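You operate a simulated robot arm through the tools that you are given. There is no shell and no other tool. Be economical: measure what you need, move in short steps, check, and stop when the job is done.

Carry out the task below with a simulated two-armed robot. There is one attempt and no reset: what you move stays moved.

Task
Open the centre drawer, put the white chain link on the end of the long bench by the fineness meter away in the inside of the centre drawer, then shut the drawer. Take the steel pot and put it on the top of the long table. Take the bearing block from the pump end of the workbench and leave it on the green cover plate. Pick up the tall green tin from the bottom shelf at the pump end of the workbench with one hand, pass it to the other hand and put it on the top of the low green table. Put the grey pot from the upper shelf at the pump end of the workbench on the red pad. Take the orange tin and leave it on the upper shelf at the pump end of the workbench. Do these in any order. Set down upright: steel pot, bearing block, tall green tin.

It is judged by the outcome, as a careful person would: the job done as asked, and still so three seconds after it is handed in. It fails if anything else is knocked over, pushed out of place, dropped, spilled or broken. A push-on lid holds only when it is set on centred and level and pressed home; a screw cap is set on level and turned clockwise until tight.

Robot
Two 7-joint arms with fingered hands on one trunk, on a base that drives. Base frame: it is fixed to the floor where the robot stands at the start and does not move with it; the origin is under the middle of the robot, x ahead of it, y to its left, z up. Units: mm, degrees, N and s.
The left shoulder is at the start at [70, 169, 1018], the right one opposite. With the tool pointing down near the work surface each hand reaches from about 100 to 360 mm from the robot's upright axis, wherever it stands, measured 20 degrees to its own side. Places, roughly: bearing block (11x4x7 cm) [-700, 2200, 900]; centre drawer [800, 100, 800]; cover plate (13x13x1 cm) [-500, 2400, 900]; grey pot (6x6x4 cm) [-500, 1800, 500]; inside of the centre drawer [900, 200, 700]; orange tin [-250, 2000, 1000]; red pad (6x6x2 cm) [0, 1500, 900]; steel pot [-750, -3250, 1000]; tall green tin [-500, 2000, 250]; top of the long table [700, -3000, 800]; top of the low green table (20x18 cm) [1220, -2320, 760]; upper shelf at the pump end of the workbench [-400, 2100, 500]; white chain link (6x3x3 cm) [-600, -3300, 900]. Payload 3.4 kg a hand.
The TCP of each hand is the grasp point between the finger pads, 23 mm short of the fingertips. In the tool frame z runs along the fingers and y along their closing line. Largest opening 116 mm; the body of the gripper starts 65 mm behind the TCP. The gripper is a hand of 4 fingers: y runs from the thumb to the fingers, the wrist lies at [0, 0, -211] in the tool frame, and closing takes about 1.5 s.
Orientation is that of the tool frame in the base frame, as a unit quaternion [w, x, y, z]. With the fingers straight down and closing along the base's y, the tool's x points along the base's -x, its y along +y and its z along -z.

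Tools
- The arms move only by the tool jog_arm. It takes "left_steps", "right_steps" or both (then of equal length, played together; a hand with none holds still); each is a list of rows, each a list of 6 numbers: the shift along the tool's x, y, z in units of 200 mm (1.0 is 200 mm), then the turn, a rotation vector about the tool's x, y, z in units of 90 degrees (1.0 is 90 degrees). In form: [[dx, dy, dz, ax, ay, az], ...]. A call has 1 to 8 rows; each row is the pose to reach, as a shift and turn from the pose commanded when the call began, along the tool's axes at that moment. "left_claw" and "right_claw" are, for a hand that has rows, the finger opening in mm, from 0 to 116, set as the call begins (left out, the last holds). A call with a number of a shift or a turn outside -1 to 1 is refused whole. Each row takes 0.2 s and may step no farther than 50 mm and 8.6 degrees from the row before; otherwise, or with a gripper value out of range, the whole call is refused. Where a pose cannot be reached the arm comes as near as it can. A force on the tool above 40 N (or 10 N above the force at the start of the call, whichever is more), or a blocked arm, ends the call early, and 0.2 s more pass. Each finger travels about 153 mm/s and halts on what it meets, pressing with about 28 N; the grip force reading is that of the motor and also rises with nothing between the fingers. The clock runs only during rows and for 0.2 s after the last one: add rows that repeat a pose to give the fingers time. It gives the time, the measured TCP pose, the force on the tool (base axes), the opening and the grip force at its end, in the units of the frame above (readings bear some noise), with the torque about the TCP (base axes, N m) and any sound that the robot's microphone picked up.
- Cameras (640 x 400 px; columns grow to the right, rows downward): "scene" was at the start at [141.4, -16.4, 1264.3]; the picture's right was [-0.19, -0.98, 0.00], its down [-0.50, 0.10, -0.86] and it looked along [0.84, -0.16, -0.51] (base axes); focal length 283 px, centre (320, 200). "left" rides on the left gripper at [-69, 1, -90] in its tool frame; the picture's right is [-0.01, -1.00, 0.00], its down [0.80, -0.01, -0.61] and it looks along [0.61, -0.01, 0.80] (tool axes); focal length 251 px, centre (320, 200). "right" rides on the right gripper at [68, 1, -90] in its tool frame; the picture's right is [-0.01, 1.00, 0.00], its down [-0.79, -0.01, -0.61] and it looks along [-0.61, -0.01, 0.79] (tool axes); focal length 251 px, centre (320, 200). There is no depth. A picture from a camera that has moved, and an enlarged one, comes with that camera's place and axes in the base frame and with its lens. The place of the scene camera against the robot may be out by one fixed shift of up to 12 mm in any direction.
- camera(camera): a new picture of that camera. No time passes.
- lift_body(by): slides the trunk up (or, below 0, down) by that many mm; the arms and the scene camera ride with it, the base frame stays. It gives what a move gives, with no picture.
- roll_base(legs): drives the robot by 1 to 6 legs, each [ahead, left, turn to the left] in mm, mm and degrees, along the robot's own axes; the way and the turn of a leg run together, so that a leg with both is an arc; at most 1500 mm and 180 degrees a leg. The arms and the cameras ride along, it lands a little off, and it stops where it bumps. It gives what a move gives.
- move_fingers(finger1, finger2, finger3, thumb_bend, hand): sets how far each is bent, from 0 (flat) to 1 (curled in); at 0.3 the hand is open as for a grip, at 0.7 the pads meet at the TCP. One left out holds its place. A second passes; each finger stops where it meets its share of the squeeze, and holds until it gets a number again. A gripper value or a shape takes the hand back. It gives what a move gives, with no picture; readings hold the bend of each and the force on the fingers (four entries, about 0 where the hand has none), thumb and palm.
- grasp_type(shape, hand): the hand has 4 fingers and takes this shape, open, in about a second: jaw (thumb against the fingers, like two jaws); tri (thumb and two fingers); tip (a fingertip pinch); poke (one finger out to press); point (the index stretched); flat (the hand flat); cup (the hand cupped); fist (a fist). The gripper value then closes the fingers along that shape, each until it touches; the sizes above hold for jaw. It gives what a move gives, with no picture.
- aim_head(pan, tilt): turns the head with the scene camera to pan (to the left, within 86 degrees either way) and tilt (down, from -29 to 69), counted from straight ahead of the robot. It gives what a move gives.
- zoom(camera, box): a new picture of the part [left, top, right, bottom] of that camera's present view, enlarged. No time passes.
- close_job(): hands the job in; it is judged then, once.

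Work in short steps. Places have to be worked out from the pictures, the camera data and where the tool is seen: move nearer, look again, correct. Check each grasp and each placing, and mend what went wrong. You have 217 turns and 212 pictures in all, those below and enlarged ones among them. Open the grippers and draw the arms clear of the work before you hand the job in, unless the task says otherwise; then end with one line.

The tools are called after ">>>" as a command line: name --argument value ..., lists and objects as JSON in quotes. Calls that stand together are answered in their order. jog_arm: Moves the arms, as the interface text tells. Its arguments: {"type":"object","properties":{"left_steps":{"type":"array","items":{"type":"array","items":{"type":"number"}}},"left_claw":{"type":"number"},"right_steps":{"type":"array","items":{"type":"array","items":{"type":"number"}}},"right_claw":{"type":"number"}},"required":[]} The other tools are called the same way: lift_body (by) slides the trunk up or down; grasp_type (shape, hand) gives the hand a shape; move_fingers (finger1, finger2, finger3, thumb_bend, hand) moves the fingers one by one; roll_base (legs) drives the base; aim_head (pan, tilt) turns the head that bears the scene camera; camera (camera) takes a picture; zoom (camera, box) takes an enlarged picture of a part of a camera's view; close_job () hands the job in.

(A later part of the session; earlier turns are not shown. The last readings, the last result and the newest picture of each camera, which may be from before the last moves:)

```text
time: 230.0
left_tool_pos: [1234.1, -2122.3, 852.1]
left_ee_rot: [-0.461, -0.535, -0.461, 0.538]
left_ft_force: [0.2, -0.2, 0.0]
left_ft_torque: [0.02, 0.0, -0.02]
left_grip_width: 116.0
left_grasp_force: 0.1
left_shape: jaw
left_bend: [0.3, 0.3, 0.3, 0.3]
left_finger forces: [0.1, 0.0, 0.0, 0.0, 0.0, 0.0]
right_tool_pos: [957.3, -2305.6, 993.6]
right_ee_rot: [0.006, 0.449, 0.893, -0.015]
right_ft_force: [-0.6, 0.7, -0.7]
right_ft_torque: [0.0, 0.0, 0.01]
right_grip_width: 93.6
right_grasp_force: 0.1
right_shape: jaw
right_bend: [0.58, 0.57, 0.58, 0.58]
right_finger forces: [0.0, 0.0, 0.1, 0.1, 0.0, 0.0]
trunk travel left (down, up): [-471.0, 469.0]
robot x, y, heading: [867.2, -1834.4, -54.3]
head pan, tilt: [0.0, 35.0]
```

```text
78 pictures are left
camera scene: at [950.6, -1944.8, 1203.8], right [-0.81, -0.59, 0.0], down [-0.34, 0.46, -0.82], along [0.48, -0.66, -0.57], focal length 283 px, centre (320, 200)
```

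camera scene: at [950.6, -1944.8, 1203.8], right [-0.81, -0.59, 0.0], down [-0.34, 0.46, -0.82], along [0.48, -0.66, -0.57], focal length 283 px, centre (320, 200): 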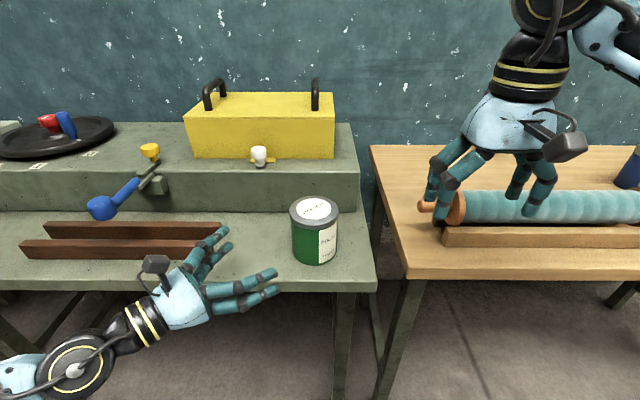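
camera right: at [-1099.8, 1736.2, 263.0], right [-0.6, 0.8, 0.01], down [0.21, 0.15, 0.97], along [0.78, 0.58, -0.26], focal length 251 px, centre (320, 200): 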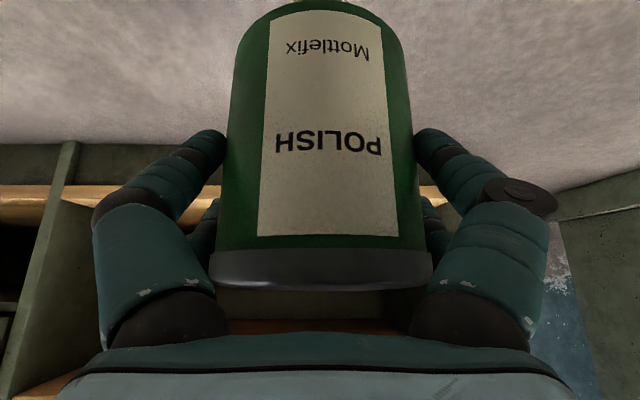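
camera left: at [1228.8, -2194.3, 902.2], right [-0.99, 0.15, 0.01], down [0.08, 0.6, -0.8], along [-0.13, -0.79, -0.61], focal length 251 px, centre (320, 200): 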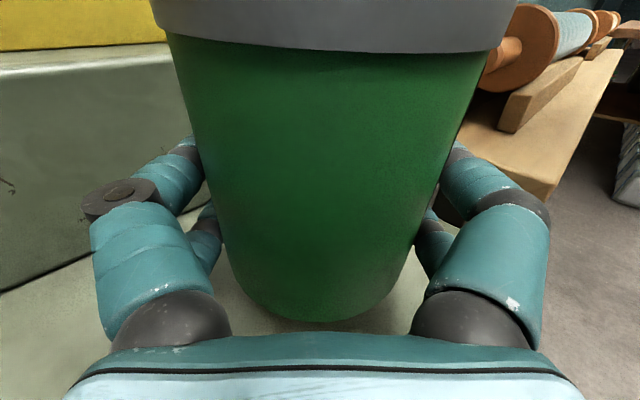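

Green tin done. Retract the left hand to neutral, back off, raise and drive right toward the long bench.

>>> roll_base --legs '[[-350, 0, 0]]'

>>> jog_arm --left_steps '[[-0.1, 0, 0, 0, 0.09, 0], [-0.2, 0, 0, 0, 0.18, 0], [-0.3, 0, 0, 0, 0.27, 0], [-0.4, 0, 0, 0, 0.36, 0], [-0.5, 0, 0, 0, 0.45, 0], [-0.6, 0, 0, 0, 0.54, 0], [-0.7, 0, 0, 0, 0.63, 0], [-0.8, 0, 0, 0, 0.72, 0]]'

>>> jog_arm --left_steps '[[0, 0, 0, 0, 0.09, 0], [0, 0, 0, 0, 0.18, 0], [0, 0, 0, 0, 0.27, 0], [0, 0, 0, 0, 0.28, 0]]'

>>> jog_arm --left_steps '[[0, 0, 0, 0, 0, -0.09], [0, 0, 0, 0, 0, -0.18], [0, 0, 0, 0, 0, -0.27], [0, 0, 0, 0, 0, -0.36], [0, 0, 0, 0, 0, -0.45], [0, 0, 0, 0, 0, -0.5]]'

>>> lift_body --by 100

>>> roll_base --legs '[[0, -1450, 0]]'

>>> aim_head --pan -20 --tilt 25

>>> camera --camera "scene"

```text
time: 232.3
left_tool_pos: [1030.8, -1839.5, 853.2]
left_ee_rot: [-0.463, -0.533, -0.462, 0.537]
left_ft_force: [-0.4, 0.4, 0.3]
left_ft_torque: [0.03, 0.03, -0.04]
left_grip_width: 116.0
left_grasp_force: 0.0
left_shape: jaw
left_bend: [0.3, 0.3, 0.3, 0.3]
left_finger forces: [0.0, 0.0, 0.1, 0.1, 0.0, 0.0]
right_tool_pos: [754.1, -2024.4, 993.5]
right_ee_rot: [0.006, 0.445, 0.895, -0.016]
right_ft_force: [0.9, -0.2, 0.0]
right_ft_torque: [-0.02, 0.01, 0.0]
right_grip_width: 93.9
right_grasp_force: 0.1
right_shape: jaw
right_bend: [0.58, 0.57, 0.58, 0.58]
right_finger forces: [0.0, 0.1, 0.0, 0.0, 0.1, 0.1]
trunk travel left (down, up): [-471.0, 469.0]
robot x, y, heading: [658.3, -1554.1, -53.8]
head pan, tilt: [0.0, 35.0]
```

```text
time: 234.1
left_tool_pos: [1030.6, -1840.1, 1012.8]
left_ee_rot: [0.142, 0.738, 0.639, -0.166]
left_ft_force: [0.3, 1.2, -0.7]
left_ft_torque: [-0.03, 0.0, 0.02]
left_grip_width: 115.9
left_grasp_force: 0.1
left_shape: jaw
left_bend: [0.3, 0.3, 0.3, 0.3]
left_finger forces: [0.1, 0.0, 0.1, 0.0, 0.0, 0.0]
left hand out of reach, approached as far as the arm can: row 1, 2, 3
right_tool_pos: [755.4, -2024.9, 993.0]
right_ee_rot: [0.006, 0.447, 0.894, -0.014]
right_ft_force: [0.6, 0.2, 0.6]
right_ft_torque: [0.04, 0.01, 0.03]
right_grip_width: 93.9
right_grasp_force: 0.1
right_shape: jaw
right_bend: [0.58, 0.57, 0.58, 0.58]
right_finger forces: [0.1, 0.0, 0.0, 0.1, 0.0, 0.0]
trunk travel left (down, up): [-471.0, 469.0]
robot x, y, heading: [659.1, -1552.8, -53.9]
head pan, tilt: [0.0, 35.0]
```

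```text
time: 235.1
left_tool_pos: [1036.7, -1826.5, 1010.0]
left_ee_rot: [0.0, 0.755, 0.655, -0.002]
left_ft_force: [0.8, -0.9, 0.6]
left_ft_torque: [0.01, 0.0, -0.03]
left_grip_width: 116.2
left_grasp_force: 0.1
left_shape: jaw
left_bend: [0.3, 0.3, 0.3, 0.3]
left_finger forces: [0.1, 0.0, 0.1, 0.1, 0.1, 0.0]
left hand out of reach, approached as far as the arm can: row 3, 4
right_tool_pos: [755.0, -2023.0, 994.2]
right_ee_rot: [0.006, 0.446, 0.895, -0.015]
right_ft_force: [-0.6, 0.1, 0.6]
right_ft_torque: [-0.01, -0.01, -0.01]
right_grip_width: 93.8
right_grasp_force: 0.0
right_shape: jaw
right_bend: [0.58, 0.57, 0.58, 0.58]
right_finger forces: [0.0, 0.0, 0.1, 0.1, 0.1, 0.0]
trunk travel left (down, up): [-471.0, 469.0]
robot x, y, heading: [662.0, -1551.0, -53.8]
head pan, tilt: [0.0, 35.0]
```

```text
time: 236.5
left_tool_pos: [1034.8, -1827.1, 1008.6]
left_ee_rot: [-0.001, 0.448, 0.894, -0.001]
left_ft_force: [0.1, -0.5, 0.0]
left_ft_torque: [0.02, 0.0, 0.02]
left_grip_width: 115.7
left_grasp_force: 0.1
left_shape: jaw
left_bend: [0.3, 0.3, 0.3, 0.3]
left_finger forces: [0.0, 0.0, 0.0, 0.0, 0.0, 0.1]
right_tool_pos: [754.7, -2024.5, 993.3]
right_ee_rot: [0.006, 0.446, 0.895, -0.015]
right_ft_force: [-0.1, -0.1, 0.3]
right_ft_torque: [0.01, 0.03, 0.0]
right_grip_width: 93.7
right_grasp_force: 0.1
right_shape: jaw
right_bend: [0.58, 0.57, 0.58, 0.58]
right_finger forces: [0.0, 0.1, 0.1, 0.0, 0.1, 0.0]
trunk travel left (down, up): [-471.0, 469.0]
robot x, y, heading: [662.7, -1551.2, -53.9]
head pan, tilt: [0.0, 35.0]
```

```text
time: 237.8
left_tool_pos: [1035.0, -1827.7, 1109.4]
left_ee_rot: [0.0, 0.449, 0.894, -0.001]
left_ft_force: [-0.1, 0.3, 0.8]
left_ft_torque: [0.0, -0.02, 0.01]
left_grip_width: 116.1
left_grasp_force: 0.1
left_shape: jaw
left_bend: [0.3, 0.3, 0.3, 0.3]
left_finger forces: [0.0, 0.0, 0.0, 0.1, 0.0, 0.0]
right_tool_pos: [755.4, -2023.7, 1092.9]
right_ee_rot: [0.005, 0.446, 0.895, -0.015]
right_ft_force: [-0.3, -0.6, 0.6]
right_ft_torque: [0.01, -0.03, -0.02]
right_grip_width: 93.7
right_grasp_force: 0.0
right_shape: jaw
right_bend: [0.58, 0.57, 0.58, 0.58]
right_finger forces: [0.0, 0.0, 0.1, 0.0, 0.1, 0.1]
trunk travel left (down, up): [-571.0, 369.0]
robot x, y, heading: [659.8, -1550.7, -53.9]
head pan, tilt: [0.0, 35.0]
```

```text
time: 245.2
left_tool_pos: [-185.8, -2712.5, 1110.5]
left_ee_rot: [0.0, 0.454, 0.891, -0.001]
left_ft_force: [0.2, -0.1, 0.7]
left_ft_torque: [-0.01, -0.02, 0.01]
left_grip_width: 115.9
left_grasp_force: 0.1
left_shape: jaw
left_bend: [0.3, 0.3, 0.3, 0.3]
left_finger forces: [0.0, 0.0, 0.0, 0.0, 0.0, 0.0]
right_tool_pos: [-468.5, -2905.5, 1093.2]
right_ee_rot: [0.006, 0.452, 0.892, -0.015]
right_ft_force: [-0.4, 0.3, 0.0]
right_ft_torque: [0.0, 0.03, 0.0]
right_grip_width: 93.8
right_grasp_force: 0.0
right_shape: jaw
right_bend: [0.58, 0.57, 0.58, 0.58]
right_finger forces: [0.1, 0.1, 0.0, 0.0, 0.0, 0.0]
trunk travel left (down, up): [-571.0, 369.0]
robot x, y, heading: [-555.1, -2433.7, -54.6]
head pan, tilt: [0.0, 35.0]
```

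```text
time: 246.1
left_tool_pos: [-185.5, -2711.6, 1109.4]
left_ee_rot: [-0.001, 0.454, 0.891, -0.002]
left_ft_force: [-0.1, -0.7, -0.2]
left_ft_torque: [-0.01, 0.01, -0.02]
left_grip_width: 115.9
left_grasp_force: 0.0
left_shape: jaw
left_bend: [0.3, 0.3, 0.3, 0.3]
left_finger forces: [0.1, 0.0, 0.1, 0.1, 0.1, 0.0]
right_tool_pos: [-467.4, -2906.4, 1094.3]
right_ee_rot: [0.006, 0.452, 0.892, -0.014]
right_ft_force: [0.4, -0.5, 1.1]
right_ft_torque: [0.03, -0.03, -0.02]
right_grip_width: 93.7
right_grasp_force: 0.1
right_shape: jaw
right_bend: [0.58, 0.57, 0.58, 0.58]
right_finger forces: [0.0, 0.0, 0.1, 0.0, 0.0, 0.0]
trunk travel left (down, up): [-571.0, 369.0]
robot x, y, heading: [-556.1, -2432.8, -54.7]
head pan, tilt: [-20.0, 25.0]
```

```text
77 pictures are left
camera scene: at [-498.7, -2561.3, 1319.5], right [-0.96, -0.27, 0.0], down [-0.11, 0.41, -0.91], along [0.24, -0.87, -0.42], focal length 283 px, centre (320, 200)
```

scene: 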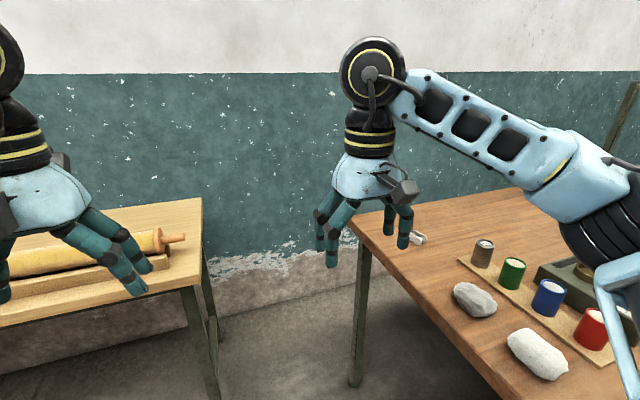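

Long bench is to my right; the white link is on its end near (−581,−3256). Look further right and down.

>>> aim_head --pan -60 --tilt 35

>>> camera --camera "scene"

>>> camera --camera "right"

```text
time: 247.1
left_tool_pos: [-186.3, -2712.3, 1109.3]
left_ee_rot: [-0.001, 0.454, 0.891, -0.001]
left_ft_force: [0.5, 0.1, 0.2]
left_ft_torque: [0.01, 0.03, 0.0]
left_grip_width: 116.0
left_grasp_force: 0.0
left_shape: jaw
left_bend: [0.3, 0.3, 0.3, 0.3]
left_finger forces: [0.0, 0.0, 0.0, 0.0, 0.0, 0.1]
right_tool_pos: [-469.3, -2906.2, 1094.5]
right_ee_rot: [0.006, 0.451, 0.892, -0.014]
right_ft_force: [0.5, 0.0, 0.5]
right_ft_torque: [0.0, 0.0, 0.0]
right_grip_width: 93.9
right_grasp_force: 0.1
right_shape: jaw
right_bend: [0.58, 0.57, 0.58, 0.58]
right_finger forces: [0.1, 0.0, 0.1, 0.0, 0.0, 0.1]
trunk travel left (down, up): [-571.0, 369.0]
robot x, y, heading: [-554.3, -2430.2, -54.6]
head pan, tilt: [-60.0, 35.0]
```

```text
76 pictures are left
camera scene: at [-559.9, -2552.8, 1303.8], right [-0.91, 0.41, 0.0], down [0.24, 0.52, -0.82], along [-0.34, -0.75, -0.57], focal length 283 px, centre (320, 200)
```

scene: 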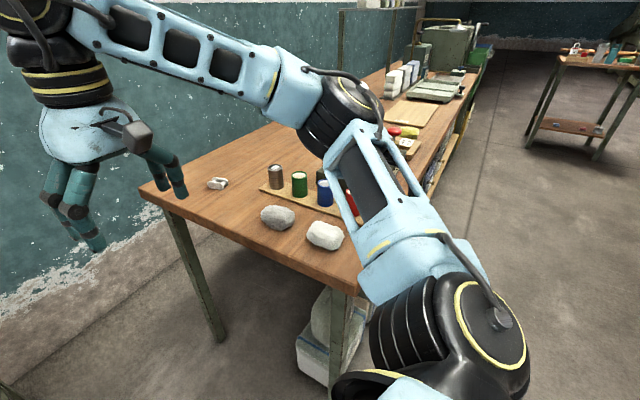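

```text
75 pictures are left
camera right: at [-508.0, -2848.2, 1182.9], right [0.81, 0.58, -0.02], down [0.47, -0.63, 0.63], along [0.35, -0.52, -0.78], focal length 251 px, centre (320, 200)
```

right: 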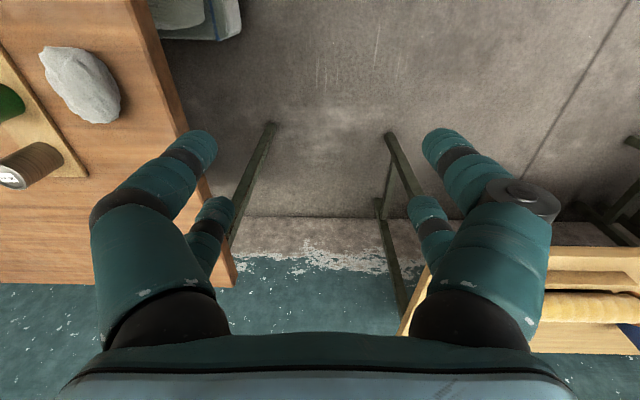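

>>> zoom --camera "scene" --box '[190, 130, 370, 260]'

>>> zoom --camera "scene" --box '[340, 0, 540, 190]'

```text
3.08 times, centred on (280, 195) of scene
camera zoom: at [-559.9, -2552.8, 1303.8], right [-0.91, 0.41, 0.0], down [0.24, 0.52, -0.82], along [-0.34, -0.75, -0.57], focal length 872 px, centre (443, 215)
```

zoom: 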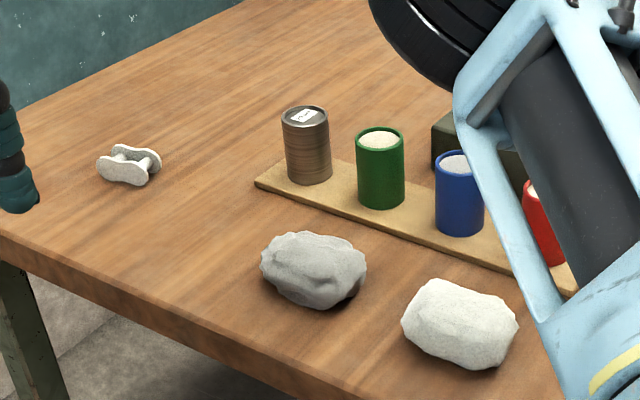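

```text
2.11 times, centred on (440, 95) of scene
camera zoom: at [-559.9, -2552.8, 1303.8], right [-0.91, 0.41, 0.0], down [0.24, 0.52, -0.82], along [-0.34, -0.75, -0.57], focal length 596 px, centre (67, 421)
```

zoom: 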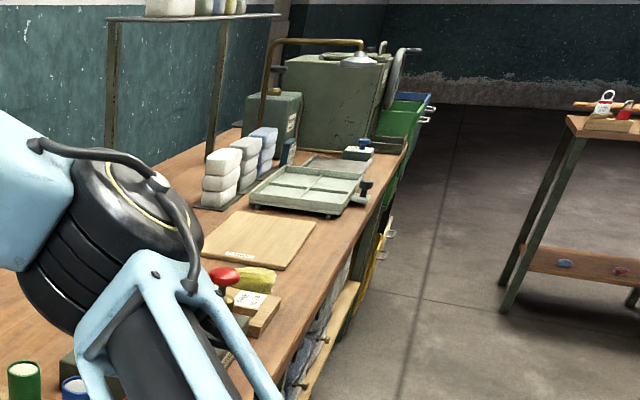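

Steel pot (grey cylinder on the board) ≈(−719,−3186); link ≈(−580,−3260). I turn to face the bench end and strafe to it.

>>> roll_base --legs '[[0, 0, -90], [0, 520, 0]]'

>>> aim_head --pan 0 --tilt 40

>>> camera --camera "scene"

```text
time: 253.9
left_tool_pos: [-502.5, -3225.2, 1108.5]
left_ee_rot: [-0.002, 0.945, 0.327, 0.0]
left_ft_force: [-0.4, 0.1, -0.2]
left_ft_torque: [-0.01, 0.02, -0.02]
left_grip_width: 116.0
left_grasp_force: 0.1
left_shape: jaw
left_bend: [0.3, 0.3, 0.3, 0.3]
left_finger forces: [0.0, 0.1, 0.0, 0.1, 0.0, 0.0]
right_tool_pos: [-707.4, -2950.5, 1093.8]
right_ee_rot: [-0.006, 0.944, 0.329, -0.015]
right_ft_force: [-0.3, 0.4, -0.3]
right_ft_torque: [0.03, 0.0, -0.01]
right_grip_width: 94.0
right_grasp_force: 0.1
right_shape: jaw
right_bend: [0.58, 0.57, 0.58, 0.58]
right_finger forces: [0.1, 0.0, 0.1, 0.0, 0.1, 0.0]
trunk travel left (down, up): [-571.0, 369.0]
robot x, y, heading: [-237.4, -2845.3, -142.1]
head pan, tilt: [-60.0, 35.0]
```

```text
time: 255.2
left_tool_pos: [-502.1, -3223.5, 1108.2]
left_ee_rot: [-0.001, 0.945, 0.327, 0.0]
left_ft_force: [-0.2, 0.0, 0.6]
left_ft_torque: [0.02, -0.03, 0.03]
left_grip_width: 116.0
left_grasp_force: 0.0
left_shape: jaw
left_bend: [0.3, 0.3, 0.3, 0.3]
left_finger forces: [0.1, 0.1, 0.0, 0.0, 0.1, 0.0]
right_tool_pos: [-705.9, -2950.5, 1093.2]
right_ee_rot: [-0.006, 0.944, 0.33, -0.015]
right_ft_force: [0.7, -0.3, -0.4]
right_ft_torque: [0.01, 0.01, 0.03]
right_grip_width: 93.7
right_grasp_force: 0.2
right_shape: jaw
right_bend: [0.58, 0.57, 0.58, 0.58]
right_finger forces: [0.1, 0.1, 0.0, 0.0, 0.0, 0.0]
trunk travel left (down, up): [-571.0, 369.0]
robot x, y, heading: [-238.2, -2840.6, -142.2]
head pan, tilt: [0.0, 40.0]
```

```text
72 pictures are left
camera scene: at [-341.1, -2926.5, 1296.3], right [-0.61, 0.79, 0.0], down [0.51, 0.39, -0.77], along [-0.61, -0.47, -0.64], focal length 283 px, centre (320, 200)
```

scene: 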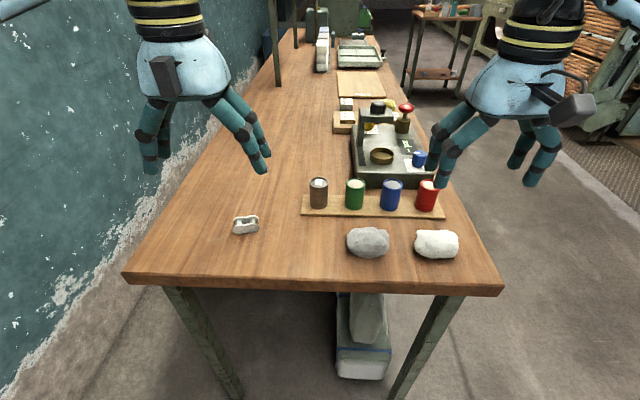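

Great view. Zoom to see the link's orientation, and drive 130 mm closer.

>>> zoom --camera "scene" --box '[200, 160, 360, 280]'

>>> roll_base --legs '[[130, 0, 0]]'

>>> camera --camera "left"

>>> camera --camera "right"

```text
3.33 times, centred on (280, 220) of scene
camera zoom: at [-341.1, -2926.5, 1296.3], right [-0.61, 0.79, 0.0], down [0.51, 0.39, -0.77], along [-0.61, -0.47, -0.64], focal length 944 px, centre (453, 133)
```

zoom: 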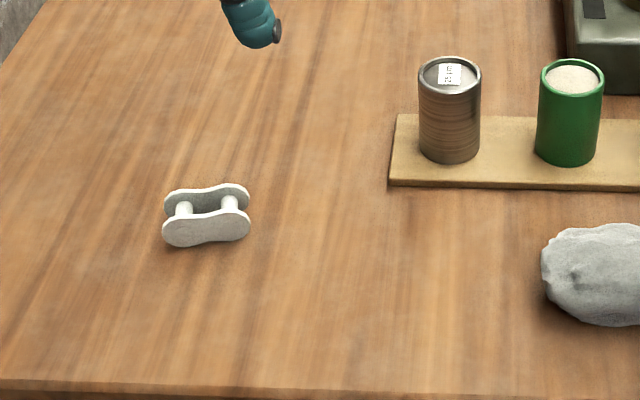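

```text
time: 256.5
left_tool_pos: [-601.0, -3303.6, 1109.0]
left_ee_rot: [-0.001, 0.944, 0.33, -0.002]
left_ft_force: [0.7, 0.7, 0.4]
left_ft_torque: [0.01, -0.02, 0.0]
left_grip_width: 116.0
left_grasp_force: 0.0
left_shape: jaw
left_bend: [0.3, 0.3, 0.3, 0.3]
left_finger forces: [0.0, 0.0, 0.0, 0.0, 0.0, 0.0]
right_tool_pos: [-806.9, -3030.9, 1095.1]
right_ee_rot: [-0.006, 0.943, 0.332, -0.015]
right_ft_force: [0.8, 0.1, -0.4]
right_ft_torque: [0.0, 0.01, 0.0]
right_grip_width: 93.8
right_grasp_force: 0.1
right_shape: jaw
right_bend: [0.58, 0.57, 0.58, 0.58]
right_finger forces: [0.0, 0.1, 0.0, 0.0, 0.0, 0.0]
trunk travel left (down, up): [-571.0, 369.0]
robot x, y, heading: [-338.7, -2922.6, -141.9]
head pan, tilt: [0.0, 40.0]
```

```text
70 pictures are left
camera left: at [-652.3, -3349.5, 1198.0], right [-0.63, 0.78, 0.0], down [0.62, 0.5, 0.61], along [0.47, 0.38, -0.8], focal length 251 px, centre (320, 200)
```

left: 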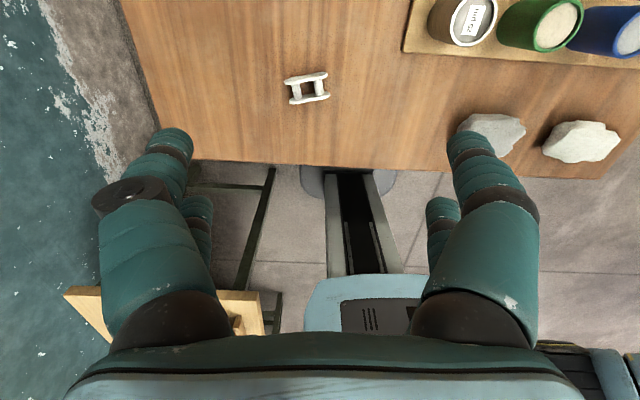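

```text
69 pictures are left
camera right: at [-749.9, -2989.5, 1183.1], right [0.62, -0.78, -0.02], down [-0.6, -0.49, 0.63], along [-0.5, -0.38, -0.78], focal length 251 px, centre (320, 200)
```

right: 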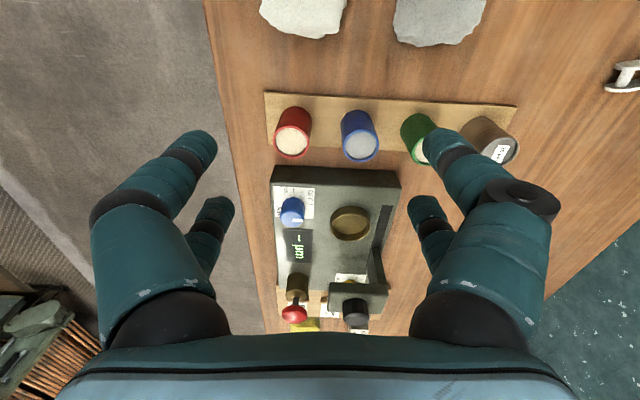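

Link lies with its long axis sideways, ~18 mm to the left of the TCP and rotated ~9°. Correct and descend partly.

>>> jog_arm --left_steps '[[-0.01, 0.09, 0, 0, 0, -0.05], [-0.01, 0.09, 0.2, 0, 0, -0.1], [-0.01, 0.09, 0.4, 0, 0, -0.1], [-0.01, 0.09, 0.6, 0, 0, -0.1], [-0.01, 0.09, 0.6, 0, 0, -0.1]]'

>>> camera --camera "left"

```text
time: 257.7
left_tool_pos: [-593.5, -3319.1, 990.3]
left_ee_rot: [-0.001, 0.915, 0.403, -0.001]
left_ft_force: [-0.4, -0.5, 0.3]
left_ft_torque: [0.01, 0.0, 0.01]
left_grip_width: 116.0
left_grasp_force: 0.1
left_shape: jaw
left_bend: [0.3, 0.3, 0.3, 0.3]
left_finger forces: [0.0, 0.1, 0.0, 0.0, 0.1, 0.0]
right_tool_pos: [-807.0, -3032.2, 1093.6]
right_ee_rot: [-0.006, 0.943, 0.331, -0.016]
right_ft_force: [-1.1, -0.4, 0.2]
right_ft_torque: [0.03, 0.01, 0.01]
right_grip_width: 93.7
right_grasp_force: 0.0
right_shape: jaw
right_bend: [0.58, 0.57, 0.58, 0.58]
right_finger forces: [0.0, 0.0, 0.1, 0.0, 0.0, 0.0]
trunk travel left (down, up): [-571.0, 369.0]
robot x, y, heading: [-336.7, -2923.5, -141.9]
head pan, tilt: [0.0, 40.0]
```

```text
68 pictures are left
camera left: at [-637.9, -3370.8, 1078.6], right [-0.74, 0.67, 0.0], down [0.53, 0.59, 0.61], along [0.4, 0.45, -0.79], focal length 251 px, centre (320, 200)
```

left: 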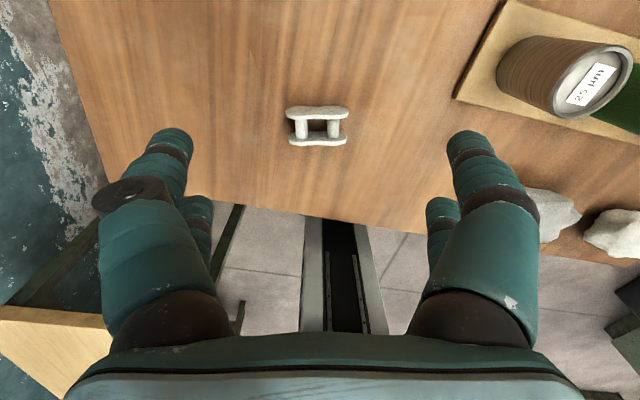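

Aligned. Descend to z≈928 and close.

>>> jog_arm --left_steps '[[0, 0, 0.1, 0, 0, 0], [0, 0, 0.2, 0, 0, 0], [0, 0, 0.31, 0, 0, 0], [0, 0, 0.31, 0, 0, 0]]'

>>> jog_arm --left_steps '[[0, 0, 0, 0, 0, 0], [0, 0, 0, 0, 0, 0], [0, 0, 0, 0, 0, 0], [0, 0, 0, 0, 0, 0], [0, 0, 0, 0, 0, 0]]' --left_claw 30

>>> camera --camera "left"

```text
time: 258.7
left_tool_pos: [-594.1, -3319.4, 928.4]
left_ee_rot: [-0.002, 0.915, 0.403, -0.001]
left_ft_force: [0.2, -0.5, -0.4]
left_ft_torque: [0.02, -0.01, 0.02]
left_grip_width: 115.9
left_grasp_force: 0.1
left_shape: jaw
left_bend: [0.3, 0.3, 0.3, 0.3]
left_finger forces: [0.0, 0.0, 0.1, 0.0, 0.0, 0.0]
right_tool_pos: [-806.8, -3031.5, 1093.9]
right_ee_rot: [-0.006, 0.943, 0.332, -0.015]
right_ft_force: [0.6, 0.3, 0.2]
right_ft_torque: [-0.01, 0.01, 0.01]
right_grip_width: 94.1
right_grasp_force: 0.1
right_shape: jaw
right_bend: [0.58, 0.57, 0.58, 0.58]
right_finger forces: [0.0, 0.1, 0.0, 0.0, 0.0, 0.0]
trunk travel left (down, up): [-571.0, 369.0]
robot x, y, heading: [-336.5, -2923.5, -142.0]
head pan, tilt: [0.0, 40.0]
```

```text
time: 259.9
left_tool_pos: [-594.2, -3319.4, 927.7]
left_ee_rot: [-0.002, 0.916, 0.402, 0.0]
left_ft_force: [-0.1, -0.7, -0.2]
left_ft_torque: [0.0, 0.0, -0.02]
left_grip_width: 30.2
left_grasp_force: 0.0
left_shape: jaw
left_bend: [0.73, 0.73, 0.73, 0.77]
left_finger forces: [0.0, 0.0, 0.0, 0.0, 0.1, 0.1]
right_tool_pos: [-807.4, -3030.8, 1094.7]
right_ee_rot: [-0.006, 0.943, 0.332, -0.015]
right_ft_force: [-0.5, -1.5, 0.2]
right_ft_torque: [-0.01, 0.02, 0.0]
right_grip_width: 93.6
right_grasp_force: 0.1
right_shape: jaw
right_bend: [0.58, 0.57, 0.58, 0.58]
right_finger forces: [0.1, 0.1, 0.1, 0.0, 0.0, 0.0]
trunk travel left (down, up): [-571.0, 369.0]
robot x, y, heading: [-335.9, -2924.1, -142.0]
head pan, tilt: [0.0, 40.0]
```

```text
67 pictures are left
camera left: at [-638.5, -3371.5, 1017.3], right [-0.74, 0.67, 0.0], down [0.53, 0.59, 0.61], along [0.4, 0.45, -0.79], focal length 251 px, centre (320, 200)
```

left: 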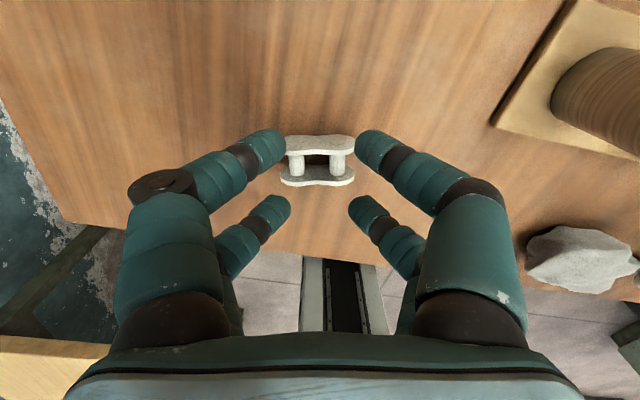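

Close further.

>>> jog_arm --left_steps '[[0, 0, 0, 0, 0, 0], [0, 0, 0, 0, 0, 0], [0, 0, 0, 0, 0, 0], [0, 0, 0, 0, 0, 0]]' --left_claw 0

>>> camera --camera "left"

```text
time: 260.9
left_tool_pos: [-594.6, -3318.3, 928.8]
left_ee_rot: [-0.002, 0.915, 0.403, -0.001]
left_ft_force: [0.6, 0.6, 0.8]
left_ft_torque: [-0.04, 0.0, -0.01]
left_grip_width: 0.0
left_grasp_force: 28.0
left_shape: jaw
left_bend: [0.62, 0.62, 0.62, 0.62]
left_finger forces: [0.0, 0.0, 0.0, 0.0, 0.0, 0.0]
right_tool_pos: [-806.7, -3030.0, 1093.9]
right_ee_rot: [-0.006, 0.943, 0.333, -0.015]
right_ft_force: [-0.4, 0.0, 0.4]
right_ft_torque: [0.04, -0.01, -0.01]
right_grip_width: 93.8
right_grasp_force: 0.0
right_shape: jaw
right_bend: [0.58, 0.57, 0.58, 0.58]
right_finger forces: [0.1, 0.1, 0.0, 0.0, 0.0, 0.0]
trunk travel left (down, up): [-571.0, 369.0]
robot x, y, heading: [-336.4, -2922.1, -141.9]
head pan, tilt: [0.0, 40.0]
```

```text
66 pictures are left
camera left: at [-638.5, -3371.5, 1017.3], right [-0.74, 0.67, 0.0], down [0.53, 0.59, 0.61], along [0.4, 0.45, -0.79], focal length 251 px, centre (320, 200)
```

left: 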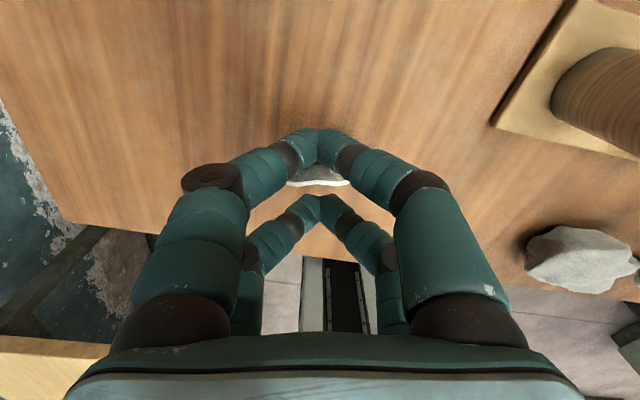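

The fingers closed above the link: bench surface is lower (~855). Open, descend ~33 mm, and close again.

>>> jog_arm --left_steps '[[0, 0, 0, 0, 0, 0], [0, 0, 0, 0, 0, 0], [0, 0, 0, 0, 0, 0], [0, 0, 0.08, 0, 0, 0], [0, 0, 0.14, 0, 0, 0], [0, 0, 0.16, 0, 0, 0]]' --left_claw 100

>>> camera --camera "left"

```text
time: 262.3
left_tool_pos: [-595.1, -3319.1, 896.6]
left_ee_rot: [-0.001, 0.915, 0.403, -0.001]
left_ft_force: [-0.1, 0.0, 0.5]
left_ft_torque: [0.01, 0.02, 0.02]
left_grip_width: 99.8
left_grasp_force: 0.0
left_shape: jaw
left_bend: [0.52, 0.52, 0.52, 0.52]
left_finger forces: [0.1, 0.0, 0.0, 0.1, 0.1, 0.0]
right_tool_pos: [-805.7, -3032.4, 1093.4]
right_ee_rot: [-0.006, 0.943, 0.332, -0.015]
right_ft_force: [0.4, 0.1, 0.4]
right_ft_torque: [-0.01, -0.01, 0.0]
right_grip_width: 94.2
right_grasp_force: 0.0
right_shape: jaw
right_bend: [0.58, 0.57, 0.58, 0.58]
right_finger forces: [0.0, 0.0, 0.0, 0.0, 0.0, 0.1]
trunk travel left (down, up): [-571.0, 369.0]
robot x, y, heading: [-337.0, -2921.3, -141.9]
head pan, tilt: [0.0, 40.0]
```

```text
65 pictures are left
camera left: at [-638.7, -3372.0, 983.8], right [-0.74, 0.67, 0.0], down [0.53, 0.59, 0.61], along [0.4, 0.45, -0.79], focal length 251 px, centre (320, 200)
```

left: 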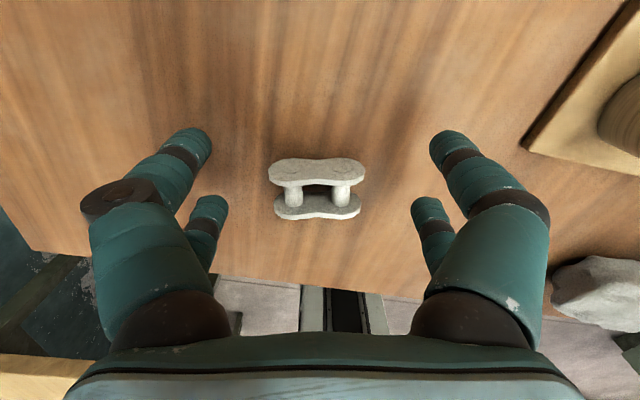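

Now shift 8 mm robot-ward, lower 3 mm and close.

>>> jog_arm --left_steps '[[0.04, 0, 0.015, 0, 0, 0], [0.04, 0, 0.015, 0, 0, 0]]'

>>> jog_arm --left_steps '[[0, 0, 0, 0, 0, 0], [0, 0, 0, 0, 0, 0], [0, 0, 0, 0, 0, 0], [0, 0, 0, 0, 0, 0], [0, 0, 0, 0, 0, 0], [0, 0, 0, 0, 0, 0]]' --left_claw 15

>>> camera --camera "left"

```text
time: 262.9
left_tool_pos: [-588.6, -3313.5, 892.0]
left_ee_rot: [-0.002, 0.915, 0.403, -0.002]
left_ft_force: [0.5, 0.2, 0.5]
left_ft_torque: [-0.01, 0.0, 0.0]
left_grip_width: 99.7
left_grasp_force: 0.1
left_shape: jaw
left_bend: [0.52, 0.52, 0.52, 0.52]
left_finger forces: [0.1, 0.1, 0.0, 0.0, 0.1, 0.1]
right_tool_pos: [-808.4, -3031.5, 1094.3]
right_ee_rot: [-0.006, 0.943, 0.333, -0.015]
right_ft_force: [-0.1, 0.3, 0.1]
right_ft_torque: [-0.02, -0.04, 0.02]
right_grip_width: 94.0
right_grasp_force: 0.1
right_shape: jaw
right_bend: [0.58, 0.57, 0.58, 0.58]
right_finger forces: [0.1, 0.0, 0.1, 0.0, 0.0, 0.1]
trunk travel left (down, up): [-571.0, 369.0]
robot x, y, heading: [-338.9, -2922.4, -141.7]
head pan, tilt: [0.0, 40.0]
```

```text
time: 264.3
left_tool_pos: [-588.3, -3312.8, 893.6]
left_ee_rot: [-0.002, 0.915, 0.403, -0.001]
left_ft_force: [-0.9, -1.9, 11.5]
left_ft_torque: [0.09, -0.12, -0.01]
left_grip_width: 22.2
left_grasp_force: 0.0
left_shape: jaw
left_bend: [0.72, 0.67, 0.68, 0.75]
left_finger forces: [0.0, 8.9, 8.9, 0.1, 0.1, 0.1]
right_tool_pos: [-806.1, -3030.3, 1095.3]
right_ee_rot: [-0.006, 0.943, 0.332, -0.015]
right_ft_force: [-1.0, 0.1, 0.2]
right_ft_torque: [0.01, 0.01, -0.01]
right_grip_width: 93.8
right_grasp_force: 0.0
right_shape: jaw
right_bend: [0.58, 0.57, 0.58, 0.58]
right_finger forces: [0.0, 0.0, 0.1, 0.0, 0.0, 0.0]
trunk travel left (down, up): [-571.0, 369.0]
robot x, y, heading: [-339.9, -2923.7, -141.8]
head pan, tilt: [0.0, 40.0]
```

```text
64 pictures are left
camera left: at [-632.6, -3366.1, 981.6], right [-0.74, 0.67, 0.0], down [0.53, 0.59, 0.61], along [0.4, 0.45, -0.8], focal length 251 px, centre (320, 200)
```

left: 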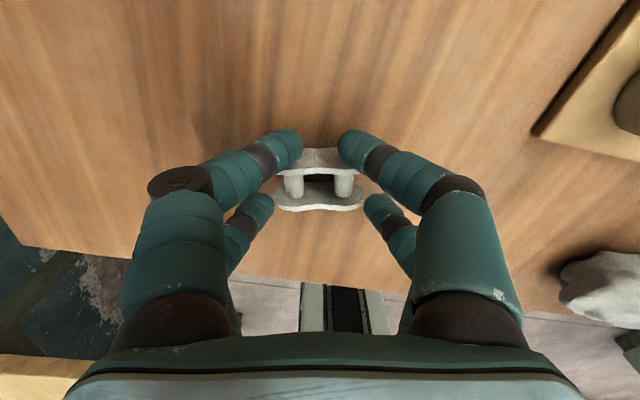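

The tips ride on the plate; open, go 9 mm lower, and close again.

>>> jog_arm --left_steps '[[0, 0, -0.03, 0, 0, 0], [0, 0, -0.03, 0, 0, 0], [0, 0, -0.03, 0, 0, 0], [-0.02, 0, 0.02, 0, 0, 0], [-0.02, 0, 0.045, 0, 0, 0], [-0.02, 0, 0.045, 0, 0, 0]]' --left_claw 90

>>> jog_arm --left_steps '[[0, 0, 0, 0, 0, 0], [0, 0, 0, 0, 0, 0], [0, 0, 0, 0, 0, 0], [0, 0, 0, 0, 0, 0], [0, 0, 0, 0, 0, 0], [0, 0, 0, 0, 0, 0]]' --left_claw 15

>>> camera --camera "left"

```text
time: 265.7
left_tool_pos: [-590.6, -3315.3, 883.4]
left_ee_rot: [-0.002, 0.915, 0.403, -0.001]
left_ft_force: [0.3, 0.6, -1.1]
left_ft_torque: [-0.04, 0.01, 0.01]
left_grip_width: 89.7
left_grasp_force: 0.1
left_shape: jaw
left_bend: [0.61, 0.61, 0.61, 0.61]
left_finger forces: [0.0, 0.0, 0.0, 0.1, 0.0, 0.1]
right_tool_pos: [-806.4, -3031.8, 1093.7]
right_ee_rot: [-0.006, 0.943, 0.331, -0.015]
right_ft_force: [-0.6, 0.2, -0.3]
right_ft_torque: [0.0, 0.01, 0.01]
right_grip_width: 93.6
right_grasp_force: 0.0
right_shape: jaw
right_bend: [0.58, 0.57, 0.58, 0.58]
right_finger forces: [0.0, 0.0, 0.0, 0.1, 0.0, 0.0]
trunk travel left (down, up): [-571.0, 369.0]
robot x, y, heading: [-336.2, -2925.4, -141.9]
head pan, tilt: [0.0, 40.0]
```

```text
time: 267.1
left_tool_pos: [-589.5, -3316.2, 884.5]
left_ee_rot: [-0.001, 0.915, 0.403, -0.001]
left_ft_force: [-0.8, -0.9, 12.1]
left_ft_torque: [0.14, -0.13, 0.01]
left_grip_width: 22.3
left_grasp_force: 0.3
left_shape: jaw
left_bend: [0.72, 0.67, 0.68, 0.75]
left_finger forces: [0.1, 9.0, 8.8, 0.0, 0.0, 0.0]
right_tool_pos: [-805.0, -3030.2, 1093.8]
right_ee_rot: [-0.006, 0.943, 0.332, -0.015]
right_ft_force: [-0.1, 0.2, -0.4]
right_ft_torque: [0.03, -0.02, -0.01]
right_grip_width: 94.0
right_grasp_force: 0.1
right_shape: jaw
right_bend: [0.58, 0.57, 0.58, 0.58]
right_finger forces: [0.0, 0.0, 0.0, 0.0, 0.1, 0.0]
trunk travel left (down, up): [-571.0, 369.0]
robot x, y, heading: [-339.3, -2920.0, -141.9]
head pan, tilt: [0.0, 40.0]
```

```text
63 pictures are left
camera left: at [-634.8, -3369.1, 972.7], right [-0.74, 0.67, 0.0], down [0.53, 0.59, 0.61], along [0.4, 0.45, -0.8], focal length 251 px, centre (320, 200)
```

left: 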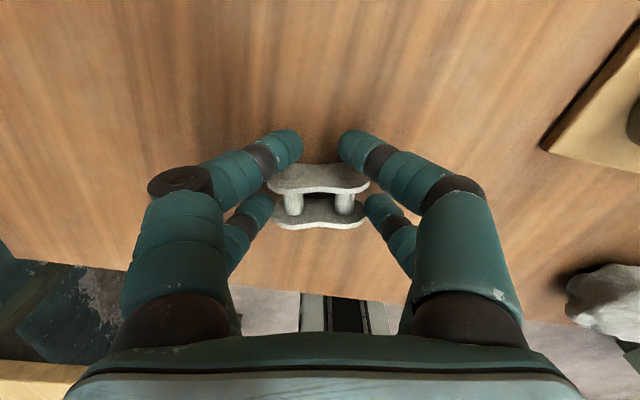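

One finger pair holds; shift 6 mm robot-ward so both pairs touch, and close fully.

>>> jog_arm --left_steps '[[0, 0, 0, 0, 0, 0], [0, 0, 0, 0, 0, 0], [0, 0, 0, 0, 0, 0], [0.035, 0, 0, 0, 0, 0], [0.035, 0, 0, 0, 0, 0]]' --left_claw 90

>>> jog_arm --left_steps '[[0, 0, 0, 0, 0, 0], [0, 0, 0, 0, 0, 0], [0, 0, 0, 0, 0, 0], [0, 0, 0, 0, 0, 0], [0, 0, 0, 0, 0, 0], [0, 0, 0, 0, 0, 0]]' --left_claw 0

>>> camera --camera "left"

```text
time: 268.3
left_tool_pos: [-584.5, -3310.9, 883.1]
left_ee_rot: [-0.002, 0.916, 0.402, 0.0]
left_ft_force: [0.2, 0.5, -0.3]
left_ft_torque: [0.01, -0.01, 0.02]
left_grip_width: 89.6
left_grasp_force: 0.1
left_shape: jaw
left_bend: [0.61, 0.61, 0.61, 0.61]
left_finger forces: [0.0, 0.0, 0.0, 0.1, 0.1, 0.2]
right_tool_pos: [-807.0, -3031.6, 1093.7]
right_ee_rot: [-0.006, 0.943, 0.332, -0.016]
right_ft_force: [-0.6, -0.1, -0.1]
right_ft_torque: [-0.02, -0.01, -0.01]
right_grip_width: 94.0
right_grasp_force: 0.2
right_shape: jaw
right_bend: [0.58, 0.57, 0.58, 0.58]
right_finger forces: [0.0, 0.0, 0.0, 0.0, 0.1, 0.0]
trunk travel left (down, up): [-571.0, 369.0]
robot x, y, heading: [-337.2, -2922.2, -141.9]
head pan, tilt: [0.0, 40.0]
```

```text
time: 269.7
left_tool_pos: [-585.2, -3311.2, 884.3]
left_ee_rot: [-0.002, 0.915, 0.402, -0.001]
left_ft_force: [0.3, -0.5, 0.3]
left_ft_torque: [-0.04, 0.02, -0.01]
left_grip_width: 6.7
left_grasp_force: 28.1
left_shape: jaw
left_bend: [0.61, 0.73, 0.73, 0.6]
left_finger forces: [0.0, 25.0, 24.9, 0.0, 0.0, 0.1]
right_tool_pos: [-806.9, -3030.9, 1094.5]
right_ee_rot: [-0.007, 0.943, 0.332, -0.014]
right_ft_force: [0.1, 0.1, -0.1]
right_ft_torque: [0.0, 0.03, -0.02]
right_grip_width: 93.8
right_grasp_force: 0.0
right_shape: jaw
right_bend: [0.58, 0.57, 0.58, 0.58]
right_finger forces: [0.1, 0.0, 0.0, 0.1, 0.0, 0.0]
trunk travel left (down, up): [-571.0, 369.0]
robot x, y, heading: [-339.5, -2923.2, -142.1]
head pan, tilt: [0.0, 40.0]
```

```text
62 pictures are left
camera left: at [-629.5, -3364.3, 971.8], right [-0.74, 0.67, 0.0], down [0.53, 0.59, 0.61], along [0.4, 0.45, -0.79], focal length 251 px, centre (320, 200)
```

left: 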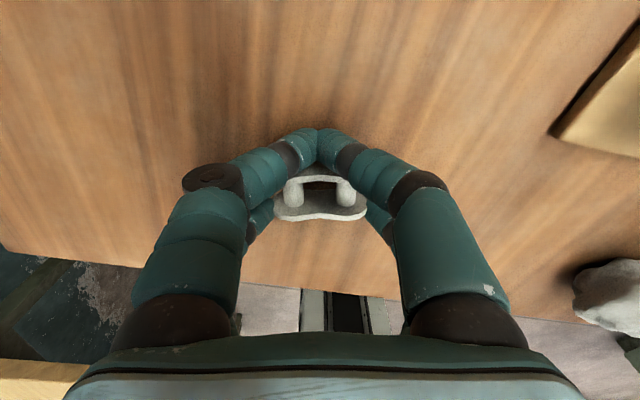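

Firm two-finger grip (25 N). Lift and check.

>>> jog_arm --left_steps '[[0, 0, -0.1, 0, 0, 0], [0, 0, -0.3, 0, 0, 0], [0, 0, -0.5, 0, 0, 0], [0, 0, -0.7, 0, 0, 0], [0, 0, -0.9, 0, 0, 0], [0, 0, -0.9, 0, 0, 0]]'

>>> camera --camera "left"

>>> camera --camera "scene"

```text
time: 271.1
left_tool_pos: [-586.8, -3310.2, 1060.6]
left_ee_rot: [-0.003, 0.915, 0.403, -0.001]
left_ft_force: [-0.7, 0.5, 0.0]
left_ft_torque: [0.05, 0.0, 0.0]
left_grip_width: 7.1
left_grasp_force: 28.3
left_shape: jaw
left_bend: [0.61, 0.73, 0.73, 0.6]
left_finger forces: [0.0, 25.1, 25.0, 0.1, 0.0, 0.0]
right_tool_pos: [-806.8, -3031.9, 1093.6]
right_ee_rot: [-0.006, 0.943, 0.332, -0.015]
right_ft_force: [0.1, 0.6, 0.2]
right_ft_torque: [-0.01, -0.03, 0.02]
right_grip_width: 93.8
right_grasp_force: 0.2
right_shape: jaw
right_bend: [0.58, 0.57, 0.58, 0.58]
right_finger forces: [0.0, 0.1, 0.0, 0.0, 0.1, 0.0]
trunk travel left (down, up): [-571.0, 369.0]
robot x, y, heading: [-336.0, -2921.0, -141.9]
head pan, tilt: [0.0, 40.0]
```

```text
61 pictures are left
camera left: at [-630.8, -3363.8, 1149.6], right [-0.74, 0.67, 0.0], down [0.53, 0.59, 0.61], along [0.4, 0.45, -0.79], focal length 251 px, centre (320, 200)
```

left: 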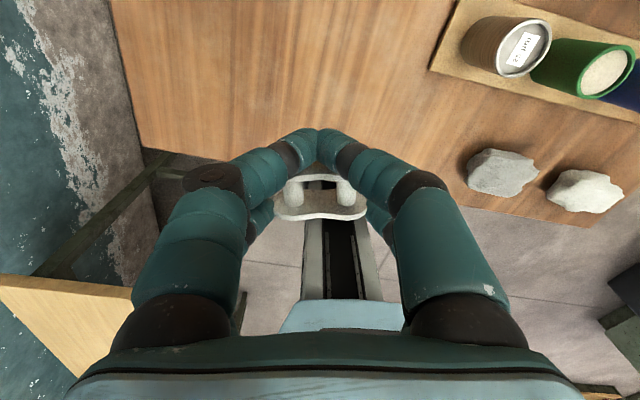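

```text
60 pictures are left
camera scene: at [-441.7, -3006.1, 1296.2], right [-0.62, 0.79, 0.0], down [0.51, 0.4, -0.77], along [-0.6, -0.47, -0.64], focal length 283 px, centre (320, 200)
```

scene: 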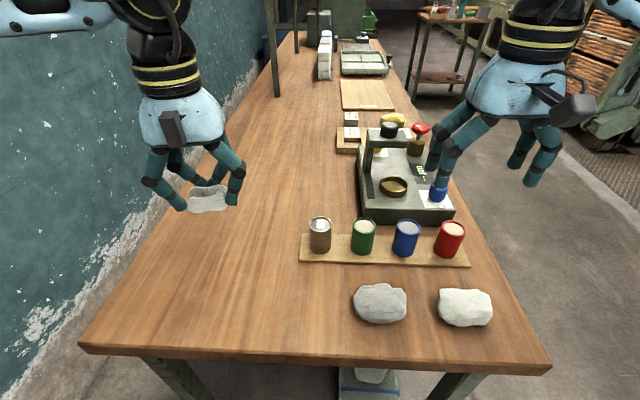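

Link is held. Now the right hand for the steel pot at ≈(−727,−3237, top 940): level it, yaw 90° so it closes fore-aft (neighbour pots beside), and move over.

>>> jog_arm --right_steps '[[0, 0.1, 0, -0.0133, 0.0153, 0], [0, 0.3, 0, -0.0133, 0.0153, 0], [0, 0.5, 0, -0.0133, 0.0153, 0]]' --right_claw 85

>>> jog_arm --right_steps '[[-0.05, 0.1, 0, 0, 0, -0.09], [-0.1, 0.2, 0, 0, 0, -0.18], [-0.15, 0.3, 0, 0, 0, -0.27], [-0.2, 0.4, 0, 0, 0, -0.36], [-0.25, 0.5, 0, 0, 0, -0.45], [-0.3, 0.55, 0, 0, 0, -0.54], [-0.32, 0.55, 0.1, 0, 0, -0.63], [-0.32, 0.55, 0.2, 0, 0, -0.72]]'

>>> jog_arm --right_steps '[[0, 0, 0, 0, 0, -0.09], [0, 0, 0.1, 0, 0, -0.18], [0, 0, 0.1, 0, 0, -0.27], [0, 0, 0.1, 0, 0, -0.28]]'

>>> camera --camera "right"

>>> camera --camera "scene"

```text
time: 271.9
left_tool_pos: [-584.2, -3311.9, 1060.3]
left_ee_rot: [-0.003, 0.916, 0.402, -0.002]
left_ft_force: [0.0, -0.2, -0.4]
left_ft_torque: [0.03, 0.04, 0.0]
left_grip_width: 6.9
left_grasp_force: 28.0
left_shape: jaw
left_bend: [0.61, 0.73, 0.73, 0.6]
left_finger forces: [0.1, 24.9, 25.0, 0.0, 0.0, 0.0]
right_tool_pos: [-743.3, -3111.4, 1091.2]
right_ee_rot: [-0.001, 0.943, 0.333, -0.001]
right_ft_force: [0.7, -0.8, -0.2]
right_ft_torque: [0.03, -0.01, 0.0]
right_grip_width: 85.2
right_grasp_force: 0.1
right_shape: jaw
right_bend: [0.64, 0.64, 0.64, 0.64]
right_finger forces: [0.0, 0.0, 0.0, 0.0, 0.0, 0.0]
trunk travel left (down, up): [-571.0, 369.0]
robot x, y, heading: [-336.5, -2919.5, -141.6]
head pan, tilt: [0.0, 40.0]
```

```text
time: 273.7
left_tool_pos: [-586.9, -3310.9, 1059.8]
left_ee_rot: [-0.001, 0.915, 0.403, -0.001]
left_ft_force: [-0.7, -0.8, -0.4]
left_ft_torque: [-0.04, 0.04, -0.05]
left_grip_width: 6.9
left_grasp_force: 28.2
left_shape: jaw
left_bend: [0.61, 0.73, 0.73, 0.6]
left_finger forces: [0.1, 25.0, 25.1, 0.0, 0.1, 0.0]
right_tool_pos: [-723.3, -3235.5, 1050.5]
right_ee_rot: [-0.002, 0.617, 0.787, 0.0]
right_ft_force: [0.3, 0.5, -0.5]
right_ft_torque: [0.02, 0.0, 0.04]
right_grip_width: 85.1
right_grasp_force: 0.1
right_shape: jaw
right_bend: [0.64, 0.64, 0.64, 0.64]
right_finger forces: [0.0, 0.0, 0.0, 0.0, 0.0, 0.0]
trunk travel left (down, up): [-571.0, 369.0]
robot x, y, heading: [-336.7, -2920.0, -141.7]
head pan, tilt: [0.0, 40.0]
```

```text
time: 274.7
left_tool_pos: [-587.6, -3311.1, 1060.3]
left_ee_rot: [-0.001, 0.915, 0.403, -0.001]
left_ft_force: [-0.1, 0.2, -0.6]
left_ft_torque: [0.01, 0.0, 0.01]
left_grip_width: 6.9
left_grasp_force: 27.6
left_shape: jaw
left_bend: [0.61, 0.73, 0.73, 0.6]
left_finger forces: [0.1, 24.9, 25.0, 0.0, 0.0, 0.0]
right_tool_pos: [-726.2, -3235.3, 1031.8]
right_ee_rot: [0.0, 0.431, 0.902, 0.0]
right_ft_force: [0.3, -0.1, 0.7]
right_ft_torque: [-0.05, -0.01, 0.06]
right_grip_width: 85.3
right_grasp_force: 0.1
right_shape: jaw
right_bend: [0.64, 0.64, 0.64, 0.64]
right_finger forces: [0.1, 0.0, 0.0, 0.0, 0.0, 0.1]
trunk travel left (down, up): [-571.0, 369.0]
robot x, y, heading: [-341.4, -2925.4, -142.1]
head pan, tilt: [0.0, 40.0]
```

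```text
59 pictures are left
camera right: at [-768.5, -3183.0, 1122.4], right [0.78, 0.62, 0.0], down [0.49, -0.62, 0.61], along [0.38, -0.48, -0.8], focal length 251 px, centre (320, 200)
```

right: 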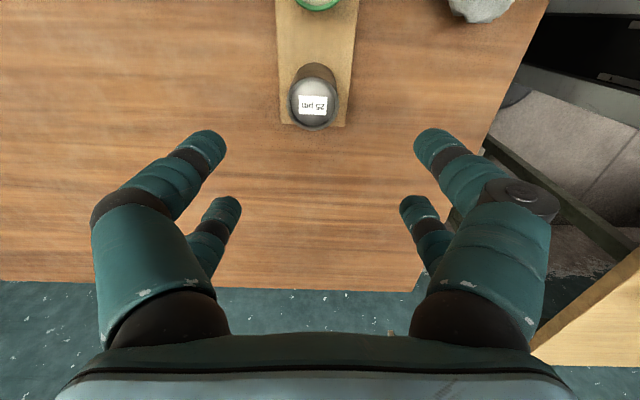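

```text
58 pictures are left
camera scene: at [-441.8, -3006.0, 1296.2], right [-0.62, 0.79, 0.0], down [0.51, 0.4, -0.77], along [-0.6, -0.47, -0.64], focal length 283 px, centre (320, 200)
```

scene: 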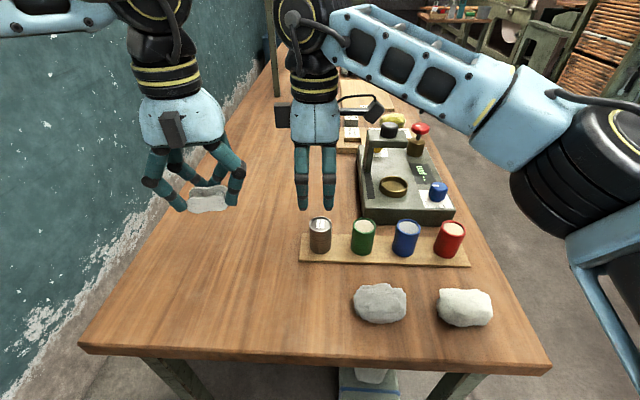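

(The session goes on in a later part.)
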